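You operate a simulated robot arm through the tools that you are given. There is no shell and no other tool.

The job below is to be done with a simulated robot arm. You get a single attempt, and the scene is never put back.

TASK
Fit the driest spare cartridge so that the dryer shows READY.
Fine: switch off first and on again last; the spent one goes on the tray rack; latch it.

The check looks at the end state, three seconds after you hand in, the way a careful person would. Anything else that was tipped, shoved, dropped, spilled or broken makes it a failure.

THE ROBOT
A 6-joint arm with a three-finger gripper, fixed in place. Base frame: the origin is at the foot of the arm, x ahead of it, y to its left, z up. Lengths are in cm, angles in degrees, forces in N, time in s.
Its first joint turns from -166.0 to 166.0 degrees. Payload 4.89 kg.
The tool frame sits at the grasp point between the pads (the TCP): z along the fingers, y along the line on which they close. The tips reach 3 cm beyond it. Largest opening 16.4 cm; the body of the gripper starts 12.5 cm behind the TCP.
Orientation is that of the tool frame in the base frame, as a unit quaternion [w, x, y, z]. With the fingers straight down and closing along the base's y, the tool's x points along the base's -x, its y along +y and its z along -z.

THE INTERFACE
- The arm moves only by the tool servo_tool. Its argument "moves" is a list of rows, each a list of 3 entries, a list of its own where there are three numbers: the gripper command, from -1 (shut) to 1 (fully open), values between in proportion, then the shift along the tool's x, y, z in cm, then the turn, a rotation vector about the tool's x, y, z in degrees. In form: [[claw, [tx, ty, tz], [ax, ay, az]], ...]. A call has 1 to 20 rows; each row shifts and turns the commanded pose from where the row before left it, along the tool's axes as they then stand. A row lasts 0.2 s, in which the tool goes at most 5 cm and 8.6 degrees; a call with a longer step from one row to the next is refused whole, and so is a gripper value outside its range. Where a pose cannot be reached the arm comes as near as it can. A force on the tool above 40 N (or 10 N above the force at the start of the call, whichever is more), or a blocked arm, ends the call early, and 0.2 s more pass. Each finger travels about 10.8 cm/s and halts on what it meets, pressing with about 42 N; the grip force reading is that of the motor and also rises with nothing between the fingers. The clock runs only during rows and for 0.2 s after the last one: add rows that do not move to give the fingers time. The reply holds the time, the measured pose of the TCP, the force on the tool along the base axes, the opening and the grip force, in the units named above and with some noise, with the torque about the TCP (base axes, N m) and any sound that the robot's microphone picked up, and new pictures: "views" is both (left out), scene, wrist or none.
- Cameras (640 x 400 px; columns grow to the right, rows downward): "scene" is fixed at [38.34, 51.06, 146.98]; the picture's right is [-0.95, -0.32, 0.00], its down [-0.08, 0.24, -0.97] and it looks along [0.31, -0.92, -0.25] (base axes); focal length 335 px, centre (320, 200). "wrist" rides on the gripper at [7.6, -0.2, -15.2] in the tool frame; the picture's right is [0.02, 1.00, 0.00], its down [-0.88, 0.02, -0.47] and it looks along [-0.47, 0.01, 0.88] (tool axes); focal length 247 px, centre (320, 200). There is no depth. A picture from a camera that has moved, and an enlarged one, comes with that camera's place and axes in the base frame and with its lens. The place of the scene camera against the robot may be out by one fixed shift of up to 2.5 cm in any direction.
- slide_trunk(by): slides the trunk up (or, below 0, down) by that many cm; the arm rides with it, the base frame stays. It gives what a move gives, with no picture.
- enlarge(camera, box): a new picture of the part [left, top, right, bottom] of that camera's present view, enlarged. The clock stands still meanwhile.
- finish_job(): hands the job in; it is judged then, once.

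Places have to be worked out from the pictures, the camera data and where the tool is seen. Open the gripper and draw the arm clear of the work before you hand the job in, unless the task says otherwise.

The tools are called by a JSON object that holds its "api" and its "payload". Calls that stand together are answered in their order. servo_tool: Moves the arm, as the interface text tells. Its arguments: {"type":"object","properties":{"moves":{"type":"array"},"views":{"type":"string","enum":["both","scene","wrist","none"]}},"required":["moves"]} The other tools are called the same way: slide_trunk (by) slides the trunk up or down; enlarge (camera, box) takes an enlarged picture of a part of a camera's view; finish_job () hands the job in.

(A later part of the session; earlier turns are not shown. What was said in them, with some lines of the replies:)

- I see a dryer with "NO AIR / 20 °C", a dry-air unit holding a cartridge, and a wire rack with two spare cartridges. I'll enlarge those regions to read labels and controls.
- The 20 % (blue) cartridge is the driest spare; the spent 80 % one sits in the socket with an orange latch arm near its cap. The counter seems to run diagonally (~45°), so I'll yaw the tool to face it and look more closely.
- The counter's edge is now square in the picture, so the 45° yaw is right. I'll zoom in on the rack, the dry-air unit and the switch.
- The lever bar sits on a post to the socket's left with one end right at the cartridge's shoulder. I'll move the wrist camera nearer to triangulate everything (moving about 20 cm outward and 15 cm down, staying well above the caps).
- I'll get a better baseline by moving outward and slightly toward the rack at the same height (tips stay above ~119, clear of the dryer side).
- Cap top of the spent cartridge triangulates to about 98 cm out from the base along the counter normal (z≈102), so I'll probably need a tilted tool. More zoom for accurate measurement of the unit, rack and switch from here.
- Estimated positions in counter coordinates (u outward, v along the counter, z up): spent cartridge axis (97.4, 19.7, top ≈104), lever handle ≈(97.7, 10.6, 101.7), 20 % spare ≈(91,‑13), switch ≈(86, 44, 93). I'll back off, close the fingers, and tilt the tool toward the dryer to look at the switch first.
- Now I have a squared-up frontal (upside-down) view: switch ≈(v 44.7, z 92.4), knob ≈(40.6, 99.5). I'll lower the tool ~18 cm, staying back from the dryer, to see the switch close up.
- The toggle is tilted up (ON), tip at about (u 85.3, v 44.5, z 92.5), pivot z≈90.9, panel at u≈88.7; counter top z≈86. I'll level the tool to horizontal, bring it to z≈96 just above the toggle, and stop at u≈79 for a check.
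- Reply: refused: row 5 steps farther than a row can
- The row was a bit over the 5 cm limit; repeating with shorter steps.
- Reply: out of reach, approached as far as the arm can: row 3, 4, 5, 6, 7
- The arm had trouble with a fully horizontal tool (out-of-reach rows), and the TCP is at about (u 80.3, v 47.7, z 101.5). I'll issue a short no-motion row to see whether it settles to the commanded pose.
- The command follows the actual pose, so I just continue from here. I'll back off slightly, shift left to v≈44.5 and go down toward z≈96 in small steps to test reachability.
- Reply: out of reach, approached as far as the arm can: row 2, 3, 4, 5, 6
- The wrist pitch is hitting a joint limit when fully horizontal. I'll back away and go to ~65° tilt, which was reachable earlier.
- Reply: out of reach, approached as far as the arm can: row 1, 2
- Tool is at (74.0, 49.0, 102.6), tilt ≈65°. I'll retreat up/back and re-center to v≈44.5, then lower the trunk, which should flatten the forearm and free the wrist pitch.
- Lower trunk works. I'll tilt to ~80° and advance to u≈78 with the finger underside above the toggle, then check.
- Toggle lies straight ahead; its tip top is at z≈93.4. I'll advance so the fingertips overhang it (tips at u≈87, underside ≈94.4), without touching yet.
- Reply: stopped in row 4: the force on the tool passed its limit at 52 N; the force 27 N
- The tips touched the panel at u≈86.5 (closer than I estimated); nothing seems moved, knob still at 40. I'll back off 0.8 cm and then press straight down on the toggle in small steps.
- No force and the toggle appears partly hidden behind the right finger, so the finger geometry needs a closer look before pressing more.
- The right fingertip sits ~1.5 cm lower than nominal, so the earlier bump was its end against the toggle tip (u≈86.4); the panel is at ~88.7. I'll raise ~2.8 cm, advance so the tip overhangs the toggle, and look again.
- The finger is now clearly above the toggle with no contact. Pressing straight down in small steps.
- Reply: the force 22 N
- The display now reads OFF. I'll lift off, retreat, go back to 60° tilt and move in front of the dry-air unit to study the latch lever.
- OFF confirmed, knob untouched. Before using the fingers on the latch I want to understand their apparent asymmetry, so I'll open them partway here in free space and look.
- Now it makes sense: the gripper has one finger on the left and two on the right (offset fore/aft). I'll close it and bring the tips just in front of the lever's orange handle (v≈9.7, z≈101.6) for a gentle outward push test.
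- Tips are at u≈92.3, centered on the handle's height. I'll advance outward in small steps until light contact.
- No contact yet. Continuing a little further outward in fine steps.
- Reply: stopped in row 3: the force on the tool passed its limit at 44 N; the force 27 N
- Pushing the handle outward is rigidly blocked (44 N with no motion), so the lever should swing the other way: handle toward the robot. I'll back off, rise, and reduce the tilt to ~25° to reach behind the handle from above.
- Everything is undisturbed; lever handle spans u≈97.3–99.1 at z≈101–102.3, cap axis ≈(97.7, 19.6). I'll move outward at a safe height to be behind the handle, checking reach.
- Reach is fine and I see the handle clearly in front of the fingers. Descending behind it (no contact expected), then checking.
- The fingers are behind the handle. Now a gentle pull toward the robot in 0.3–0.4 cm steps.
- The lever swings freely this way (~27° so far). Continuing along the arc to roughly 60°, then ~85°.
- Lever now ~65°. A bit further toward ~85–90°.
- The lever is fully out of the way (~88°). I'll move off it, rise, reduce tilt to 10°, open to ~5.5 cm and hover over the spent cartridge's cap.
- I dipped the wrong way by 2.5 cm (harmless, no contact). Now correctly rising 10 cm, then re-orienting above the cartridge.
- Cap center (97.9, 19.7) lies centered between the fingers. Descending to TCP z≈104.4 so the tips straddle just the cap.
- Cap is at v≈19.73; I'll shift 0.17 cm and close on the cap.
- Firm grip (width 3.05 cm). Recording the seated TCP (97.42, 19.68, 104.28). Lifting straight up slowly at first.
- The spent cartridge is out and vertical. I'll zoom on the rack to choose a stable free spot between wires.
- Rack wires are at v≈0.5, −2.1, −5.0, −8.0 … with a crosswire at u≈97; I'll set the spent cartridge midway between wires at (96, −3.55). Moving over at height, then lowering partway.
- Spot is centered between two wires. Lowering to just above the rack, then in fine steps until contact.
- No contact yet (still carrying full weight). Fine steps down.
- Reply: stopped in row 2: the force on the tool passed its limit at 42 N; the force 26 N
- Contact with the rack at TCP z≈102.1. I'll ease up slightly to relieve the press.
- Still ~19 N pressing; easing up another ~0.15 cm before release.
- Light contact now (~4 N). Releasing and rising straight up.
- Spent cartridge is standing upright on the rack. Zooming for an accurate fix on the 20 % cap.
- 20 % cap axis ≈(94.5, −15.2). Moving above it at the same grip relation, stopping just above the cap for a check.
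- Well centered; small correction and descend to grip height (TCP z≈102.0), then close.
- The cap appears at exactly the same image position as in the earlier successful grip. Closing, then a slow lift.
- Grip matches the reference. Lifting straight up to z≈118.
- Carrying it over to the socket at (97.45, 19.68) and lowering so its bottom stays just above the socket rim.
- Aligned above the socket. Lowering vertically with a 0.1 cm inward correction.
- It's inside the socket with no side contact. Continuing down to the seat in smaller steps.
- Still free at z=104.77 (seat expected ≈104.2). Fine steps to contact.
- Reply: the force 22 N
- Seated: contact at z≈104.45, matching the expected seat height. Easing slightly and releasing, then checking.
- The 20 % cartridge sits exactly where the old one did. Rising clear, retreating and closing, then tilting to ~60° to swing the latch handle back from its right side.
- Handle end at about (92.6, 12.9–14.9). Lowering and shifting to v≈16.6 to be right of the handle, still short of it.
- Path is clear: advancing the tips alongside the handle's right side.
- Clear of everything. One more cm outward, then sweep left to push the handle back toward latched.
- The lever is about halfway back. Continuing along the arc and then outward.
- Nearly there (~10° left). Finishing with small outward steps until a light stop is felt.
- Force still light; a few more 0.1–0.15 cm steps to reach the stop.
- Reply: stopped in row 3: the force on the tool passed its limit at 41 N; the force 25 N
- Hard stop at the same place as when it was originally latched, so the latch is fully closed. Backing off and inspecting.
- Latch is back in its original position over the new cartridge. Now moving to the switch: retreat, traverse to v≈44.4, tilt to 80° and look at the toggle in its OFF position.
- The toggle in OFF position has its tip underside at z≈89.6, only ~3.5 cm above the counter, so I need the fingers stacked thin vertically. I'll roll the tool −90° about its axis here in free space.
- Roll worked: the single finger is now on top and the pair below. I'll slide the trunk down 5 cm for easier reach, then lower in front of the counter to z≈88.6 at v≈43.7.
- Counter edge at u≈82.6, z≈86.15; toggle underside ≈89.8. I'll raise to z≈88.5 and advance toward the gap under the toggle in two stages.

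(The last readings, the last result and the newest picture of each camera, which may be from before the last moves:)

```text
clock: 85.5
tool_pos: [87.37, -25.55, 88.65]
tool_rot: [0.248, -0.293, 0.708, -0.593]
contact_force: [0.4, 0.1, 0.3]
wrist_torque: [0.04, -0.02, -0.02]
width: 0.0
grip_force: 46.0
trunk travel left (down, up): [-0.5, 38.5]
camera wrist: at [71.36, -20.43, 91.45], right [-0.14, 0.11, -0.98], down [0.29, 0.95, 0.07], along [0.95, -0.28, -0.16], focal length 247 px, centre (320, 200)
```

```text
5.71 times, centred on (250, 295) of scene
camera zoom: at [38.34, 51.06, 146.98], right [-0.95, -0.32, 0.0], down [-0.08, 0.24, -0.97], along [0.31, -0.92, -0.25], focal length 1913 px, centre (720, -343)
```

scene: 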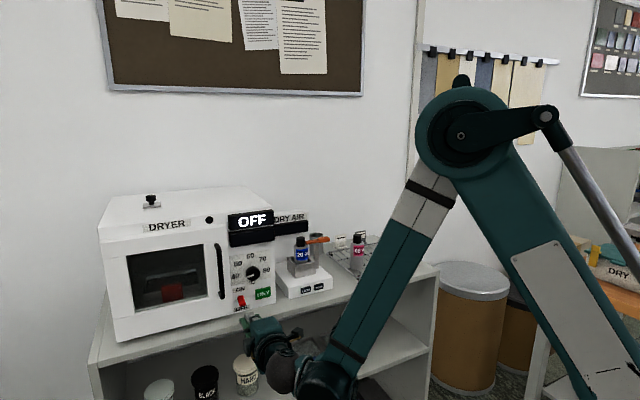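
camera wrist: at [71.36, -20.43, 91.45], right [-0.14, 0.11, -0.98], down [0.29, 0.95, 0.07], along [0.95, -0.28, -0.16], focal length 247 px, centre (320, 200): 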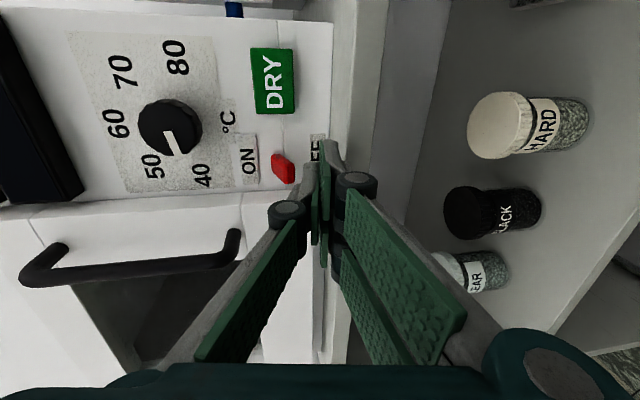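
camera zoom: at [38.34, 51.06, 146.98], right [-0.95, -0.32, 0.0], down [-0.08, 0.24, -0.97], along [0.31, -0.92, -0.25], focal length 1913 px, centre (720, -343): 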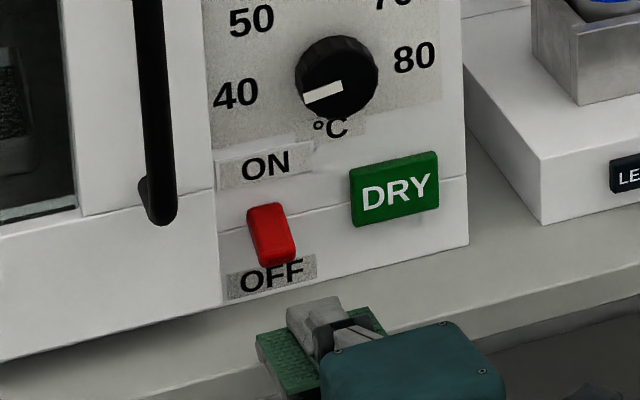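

Heights look good (finger top ≈89.1, toggle underside ≈89.9). Advancing 4.4 cm so the tip is beneath the toggle.

{"api": "servo_tool", "payload": {"moves": [[-1, [0, -0.26, 1.48], [0, 0, 0]], [-1, [0, -0.26, 1.48], [0, 0, 0]], [-1, [0, -0.244, 1.38], [0, 0, 0]], [-1, [0, 0, 0], [0, 0, 0]]]}}

{"api": "enlarge", "payload": {"camera": "wrist", "box": [220, 80, 380, 240]}}

{"api": "enlarge", "payload": {"camera": "scene", "box": [210, 260, 290, 330]}}

```text
clock: 86.5
tool_pos: [90.46, -28.75, 88.47]
tool_rot: [0.247, -0.293, 0.708, -0.594]
contact_force: [-0.1, 0.4, 0.5]
wrist_torque: [0.0, 0.0, -0.01]
width: 0.01
grip_force: 45.8
trunk travel left (down, up): [-0.5, 38.5]
camera wrist: at [74.45, -23.58, 91.4], right [-0.14, 0.11, -0.98], down [0.29, 0.95, 0.07], along [0.95, -0.28, -0.16], focal length 247 px, centre (320, 200)
```

scene: 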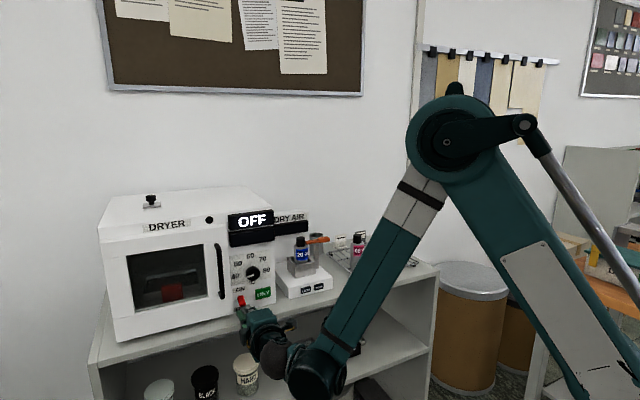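
wrist: 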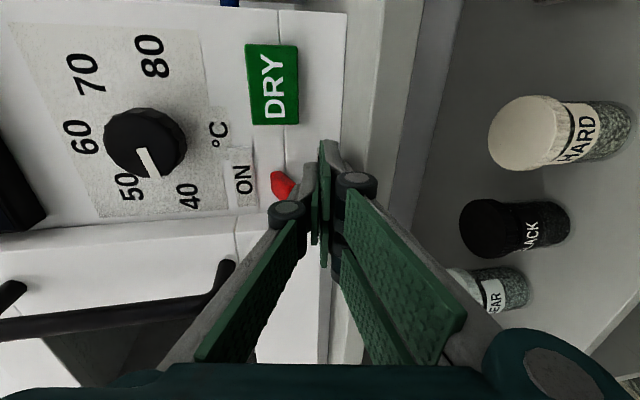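

```text
2.50 times, centred on (300, 160) of wrist
camera zoom: at [74.45, -23.58, 91.4], right [-0.14, 0.11, -0.98], down [0.29, 0.95, 0.07], along [0.95, -0.28, -0.16], focal length 617 px, centre (370, 300)
```

zoom: 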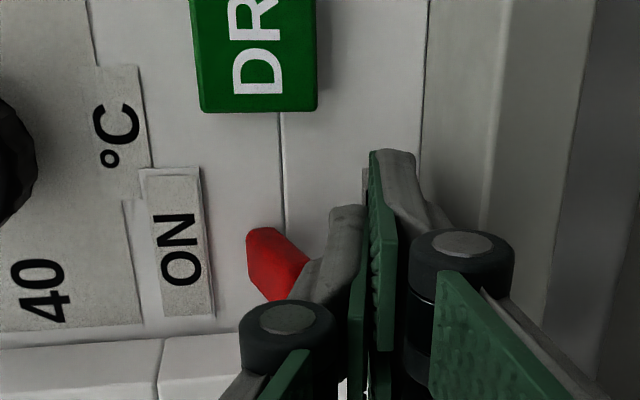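

```text
5.71 times, centred on (250, 295) of scene
camera zoom: at [38.34, 51.06, 146.98], right [-0.95, -0.32, 0.0], down [-0.08, 0.24, -0.97], along [0.31, -0.92, -0.25], focal length 1913 px, centre (720, -343)
```

zoom: 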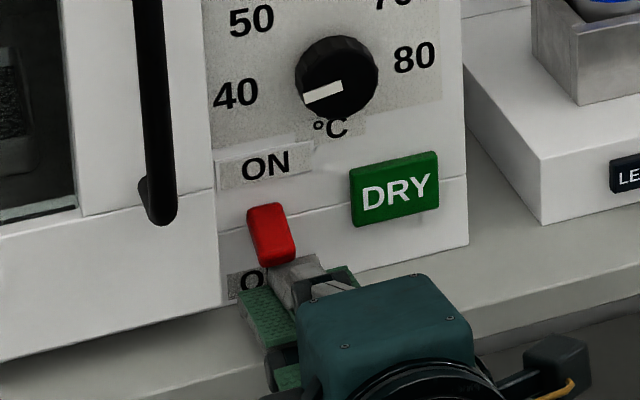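

Tip is under the toggle with no contact. Pushing straight up in small steps.

{"api": "servo_tool", "payload": {"moves": [[-1, [-0.15, -0.394, -0.07], [0, 0, 0]], [-1, [0, -0.394, -0.07], [0, 0, 0]], [-1, [0, -0.394, -0.07], [0, 0, 0]], [-1, [0, -0.394, -0.07], [0, 0, 0]], [-1, [0, -0.394, -0.07], [0, 0, 0]]]}}

{"api": "enlarge", "payload": {"camera": "scene", "box": [200, 200, 310, 320]}}

```text
clock: 87.7
tool_pos: [90.56, -28.48, 90.44]
tool_rot: [0.247, -0.293, 0.708, -0.594]
contact_force: [-0.2, -0.7, -1.3]
wrist_torque: [0.0, 0.01, 0.01]
width: 0.0
grip_force: 45.1
trunk travel left (down, up): [-0.5, 38.5]
camera wrist: at [74.58, -23.42, 93.36], right [-0.14, 0.11, -0.98], down [0.29, 0.95, 0.07], along [0.95, -0.28, -0.16], focal length 247 px, centre (320, 200)
```

scene: 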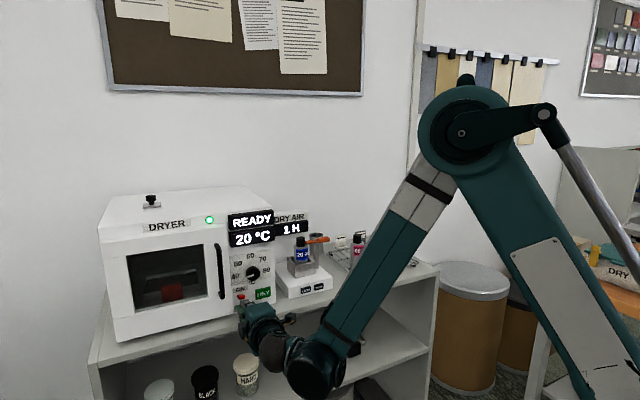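
wrist: 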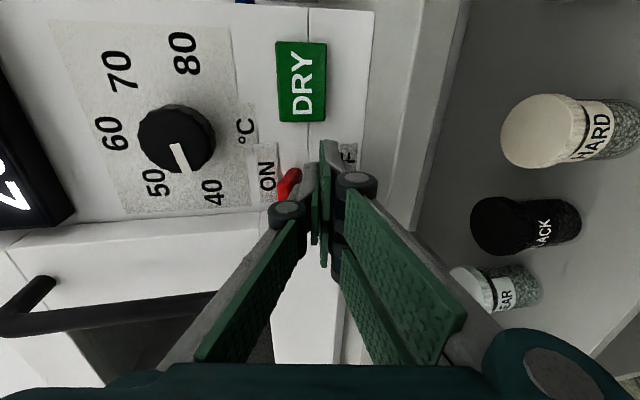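

```text
3.33 times, centred on (255, 260) of scene
camera zoom: at [38.34, 51.06, 146.98], right [-0.95, -0.32, 0.0], down [-0.08, 0.24, -0.97], along [0.31, -0.92, -0.25], focal length 1116 px, centre (537, 0)
```

zoom: 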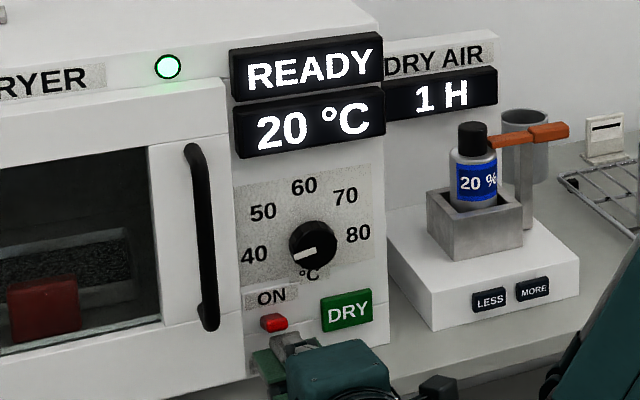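

The dryer shows READY with a green lamp and the toggle is up at ON. Now withdrawing: a slight dip, then straight back, then up and away.

{"api": "servo_tool", "payload": {"moves": [[-1, [0, 0.3, 0.05], [0, 0, 0]], [-1, [0, 0.35, -1.97], [0, 0, 0]], [-1, [0, 0.7, -3.94], [0, 0, 0]], [-1, [0, 0.7, -3.94], [0, 0, 0]], [-1, [0, 0.7, -3.94], [0, 0, 0]], [-1, [0, 0, 0], [0, 0, 0]]]}}

{"api": "slide_trunk", "payload": {"by": 15}}

```text
clock: 89.1
tool_pos: [80.64, -18.72, 90.24]
tool_rot: [0.246, -0.293, 0.708, -0.593]
contact_force: [0.8, -0.2, 0.2]
wrist_torque: [-0.03, -0.05, -0.05]
width: 0.01
grip_force: 45.1
trunk travel left (down, up): [-0.5, 38.5]
camera wrist: at [64.68, -13.62, 92.95], right [-0.14, 0.11, -0.98], down [0.29, 0.95, 0.07], along [0.95, -0.28, -0.16], focal length 247 px, centre (320, 200)
```

scene: 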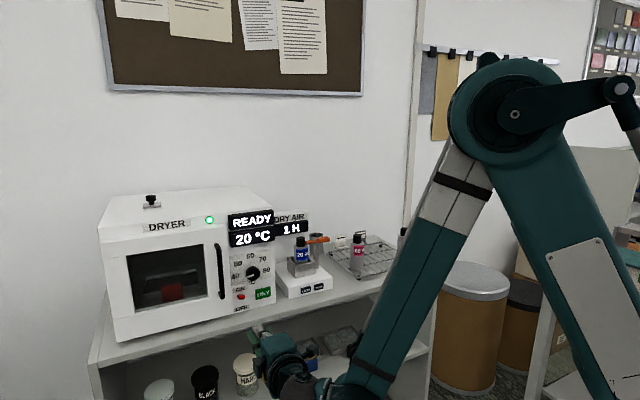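
wrist: 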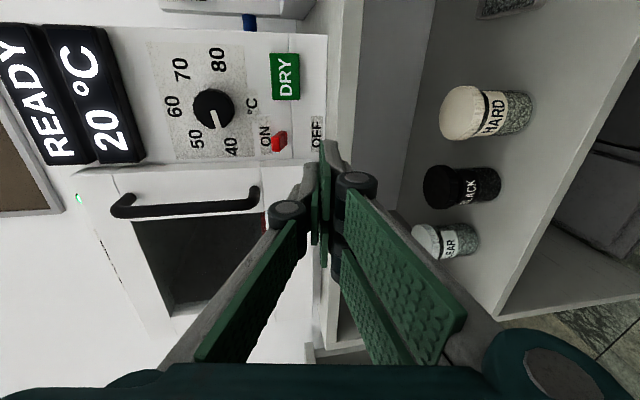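

```text
clock: 90.9
tool_pos: [80.67, -18.59, 104.95]
tool_rot: [0.248, -0.293, 0.708, -0.593]
contact_force: [-0.3, -0.3, -0.8]
wrist_torque: [-0.02, -0.01, 0.01]
width: 0.0
grip_force: 45.0
trunk travel left (down, up): [-15.5, 23.5]
```

Clear of the dryer. Backing off further, opening the gripper, and checking the whole scene.

{"api": "servo_tool", "payload": {"moves": [[-1, [0, 0, -4], [0, 0, 0]], [-1, [0, 0, -4], [0, 0, 0]], [-1, [0, -3.5, -2], [0, 0, 0]], [1, [0, -3.5, -1], [0, 0, 0]], [1, [0, -3.5, 0], [0, 0, 0]], [1, [0, 0, 0], [0, 0, 0]], [1, [0, 0, 0], [0, 0, 0]], [1, [0, 0, 0], [0, 0, 0]], [1, [0, 0, 0], [0, 0, 0]]]}}

{"api": "enlarge", "payload": {"camera": "scene", "box": [90, 180, 300, 340]}}

{"api": "enlarge", "payload": {"camera": "scene", "box": [260, 200, 440, 310]}}

```text
clock: 92.9
tool_pos: [74.17, -12.56, 117.42]
tool_rot: [0.247, -0.292, 0.708, -0.594]
contact_force: [0.6, 0.1, 0.0]
wrist_torque: [-0.05, -0.01, -0.02]
width: 16.39
grip_force: 0.0
trunk travel left (down, up): [-15.5, 23.5]
camera wrist: at [58.2, -7.42, 120.31], right [-0.14, 0.11, -0.98], down [0.29, 0.95, 0.07], along [0.95, -0.28, -0.16], focal length 247 px, centre (320, 200)
```

scene: 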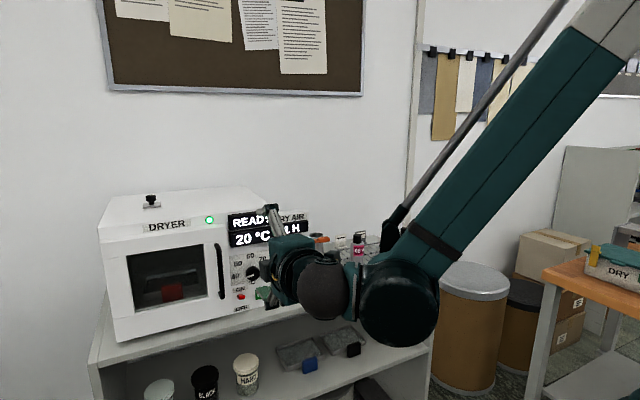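
wrist: 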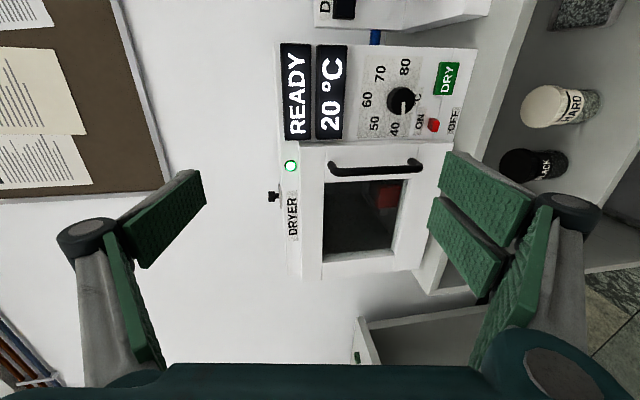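

```text
2.50 times, centred on (195, 260) of scene
camera zoom: at [38.34, 51.06, 146.98], right [-0.95, -0.32, 0.0], down [-0.08, 0.24, -0.97], along [0.31, -0.92, -0.25], focal length 837 px, centre (632, 50)
```

zoom: 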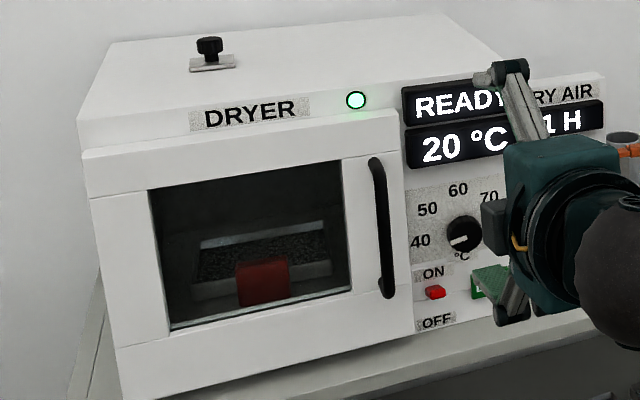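

```text
3.56 times, centred on (350, 255) of scene
camera zoom: at [38.34, 51.06, 146.98], right [-0.95, -0.32, 0.0], down [-0.08, 0.24, -0.97], along [0.31, -0.92, -0.25], focal length 1190 px, centre (213, 4)
```

zoom: 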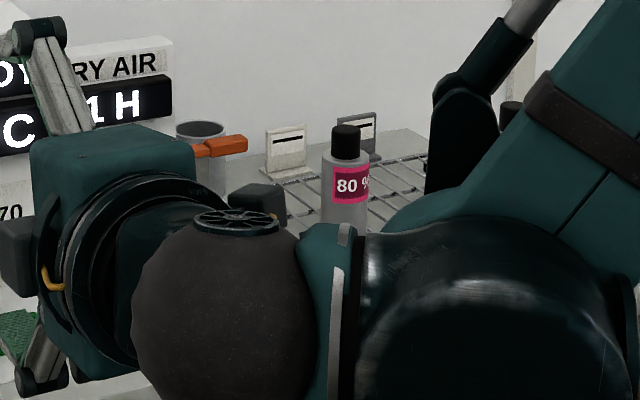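

READY persists; the arm blocks part of the view, so I'll raise the trunk to draw clear and do a final check of everything.

{"api": "slide_trunk", "payload": {"by": 22}}

{"api": "servo_tool", "payload": {"moves": [[1, [0, -3.5, -2], [0, 0, 0]], [1, [0, -3.5, -2], [0, 0, 0]], [1, [0, 0, 0], [0, 0, 0]]]}}

{"api": "enlarge", "payload": {"camera": "scene", "box": [220, 200, 440, 320]}}

```text
clock: 95.2
tool_pos: [74.27, -12.56, 139.43]
tool_rot: [0.247, -0.294, 0.707, -0.593]
contact_force: [0.6, -1.1, 1.0]
wrist_torque: [0.01, -0.02, 0.0]
width: 16.39
grip_force: 0.1
trunk travel left (down, up): [-37.5, 1.5]
```

```text
clock: 96.0
tool_pos: [72.04, -10.59, 146.99]
tool_rot: [0.247, -0.292, 0.708, -0.593]
contact_force: [-2.2, -0.6, 1.2]
wrist_torque: [0.08, 0.04, 0.16]
width: 16.41
grip_force: 0.1
trunk travel left (down, up): [-37.5, 1.5]
camera wrist: at [55.97, -5.42, 149.86], right [-0.14, 0.11, -0.98], down [0.29, 0.95, 0.07], along [0.95, -0.28, -0.16], focal length 247 px, centre (320, 200)
```

scene: 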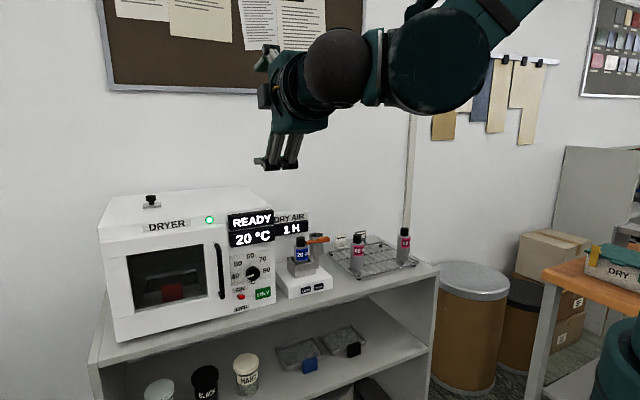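
wrist: 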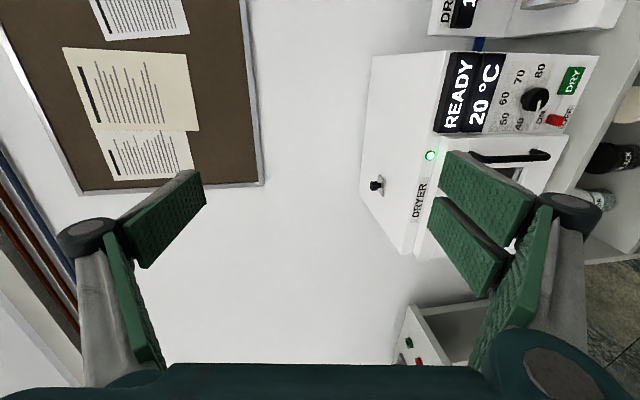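

```text
2.91 times, centred on (330, 260) of scene
camera zoom: at [38.34, 51.06, 146.98], right [-0.95, -0.32, 0.0], down [-0.08, 0.24, -0.97], along [0.31, -0.92, -0.25], focal length 974 px, centre (291, 26)
```

zoom: 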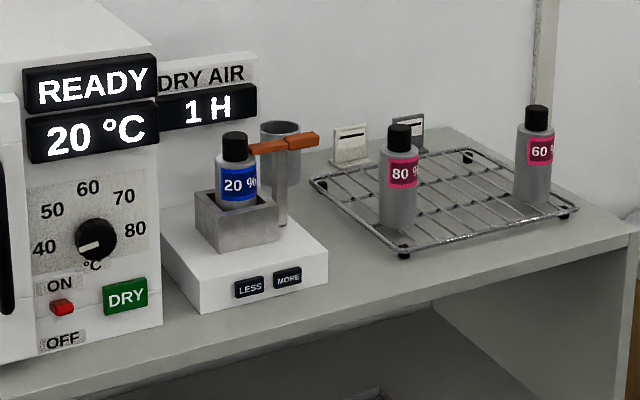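

The display shows READY, the 20 % cartridge is seated and latched, and the spent 80 % one is upright on the rack. The knob, setting and other items are unchanged, and the gripper is open and clear. Handing in.

{"api": "finish_job", "payload": {}}

```text
The job is handed in.
```

The 20 % cartridge, the driest spare, is fitted and latched. The dryer shows READY with a green lamp. I've handed the job in, but no verdict came back.

- **Order:** I switched the dryer off first and on again last, as you asked.
- **Spent cartridge:** the 80 % one stands upright on the tray rack, in a free spot away from the 60 % one.
- **Unchanged:** in the final picture the temperature knob, the 1 H setting and the 60 % spare look the same as at the start. The gripper is open and clear.
- **Hard contacts:** the arm went over its 40 N limit four times, peaking at about 52 N. It hit the switch tip once, the latch handle twice (pushed the wrong way at first, then against its closed stop), and the rack once while setting the spent cartridge down. Nothing looks moved or damaged in the pictures.
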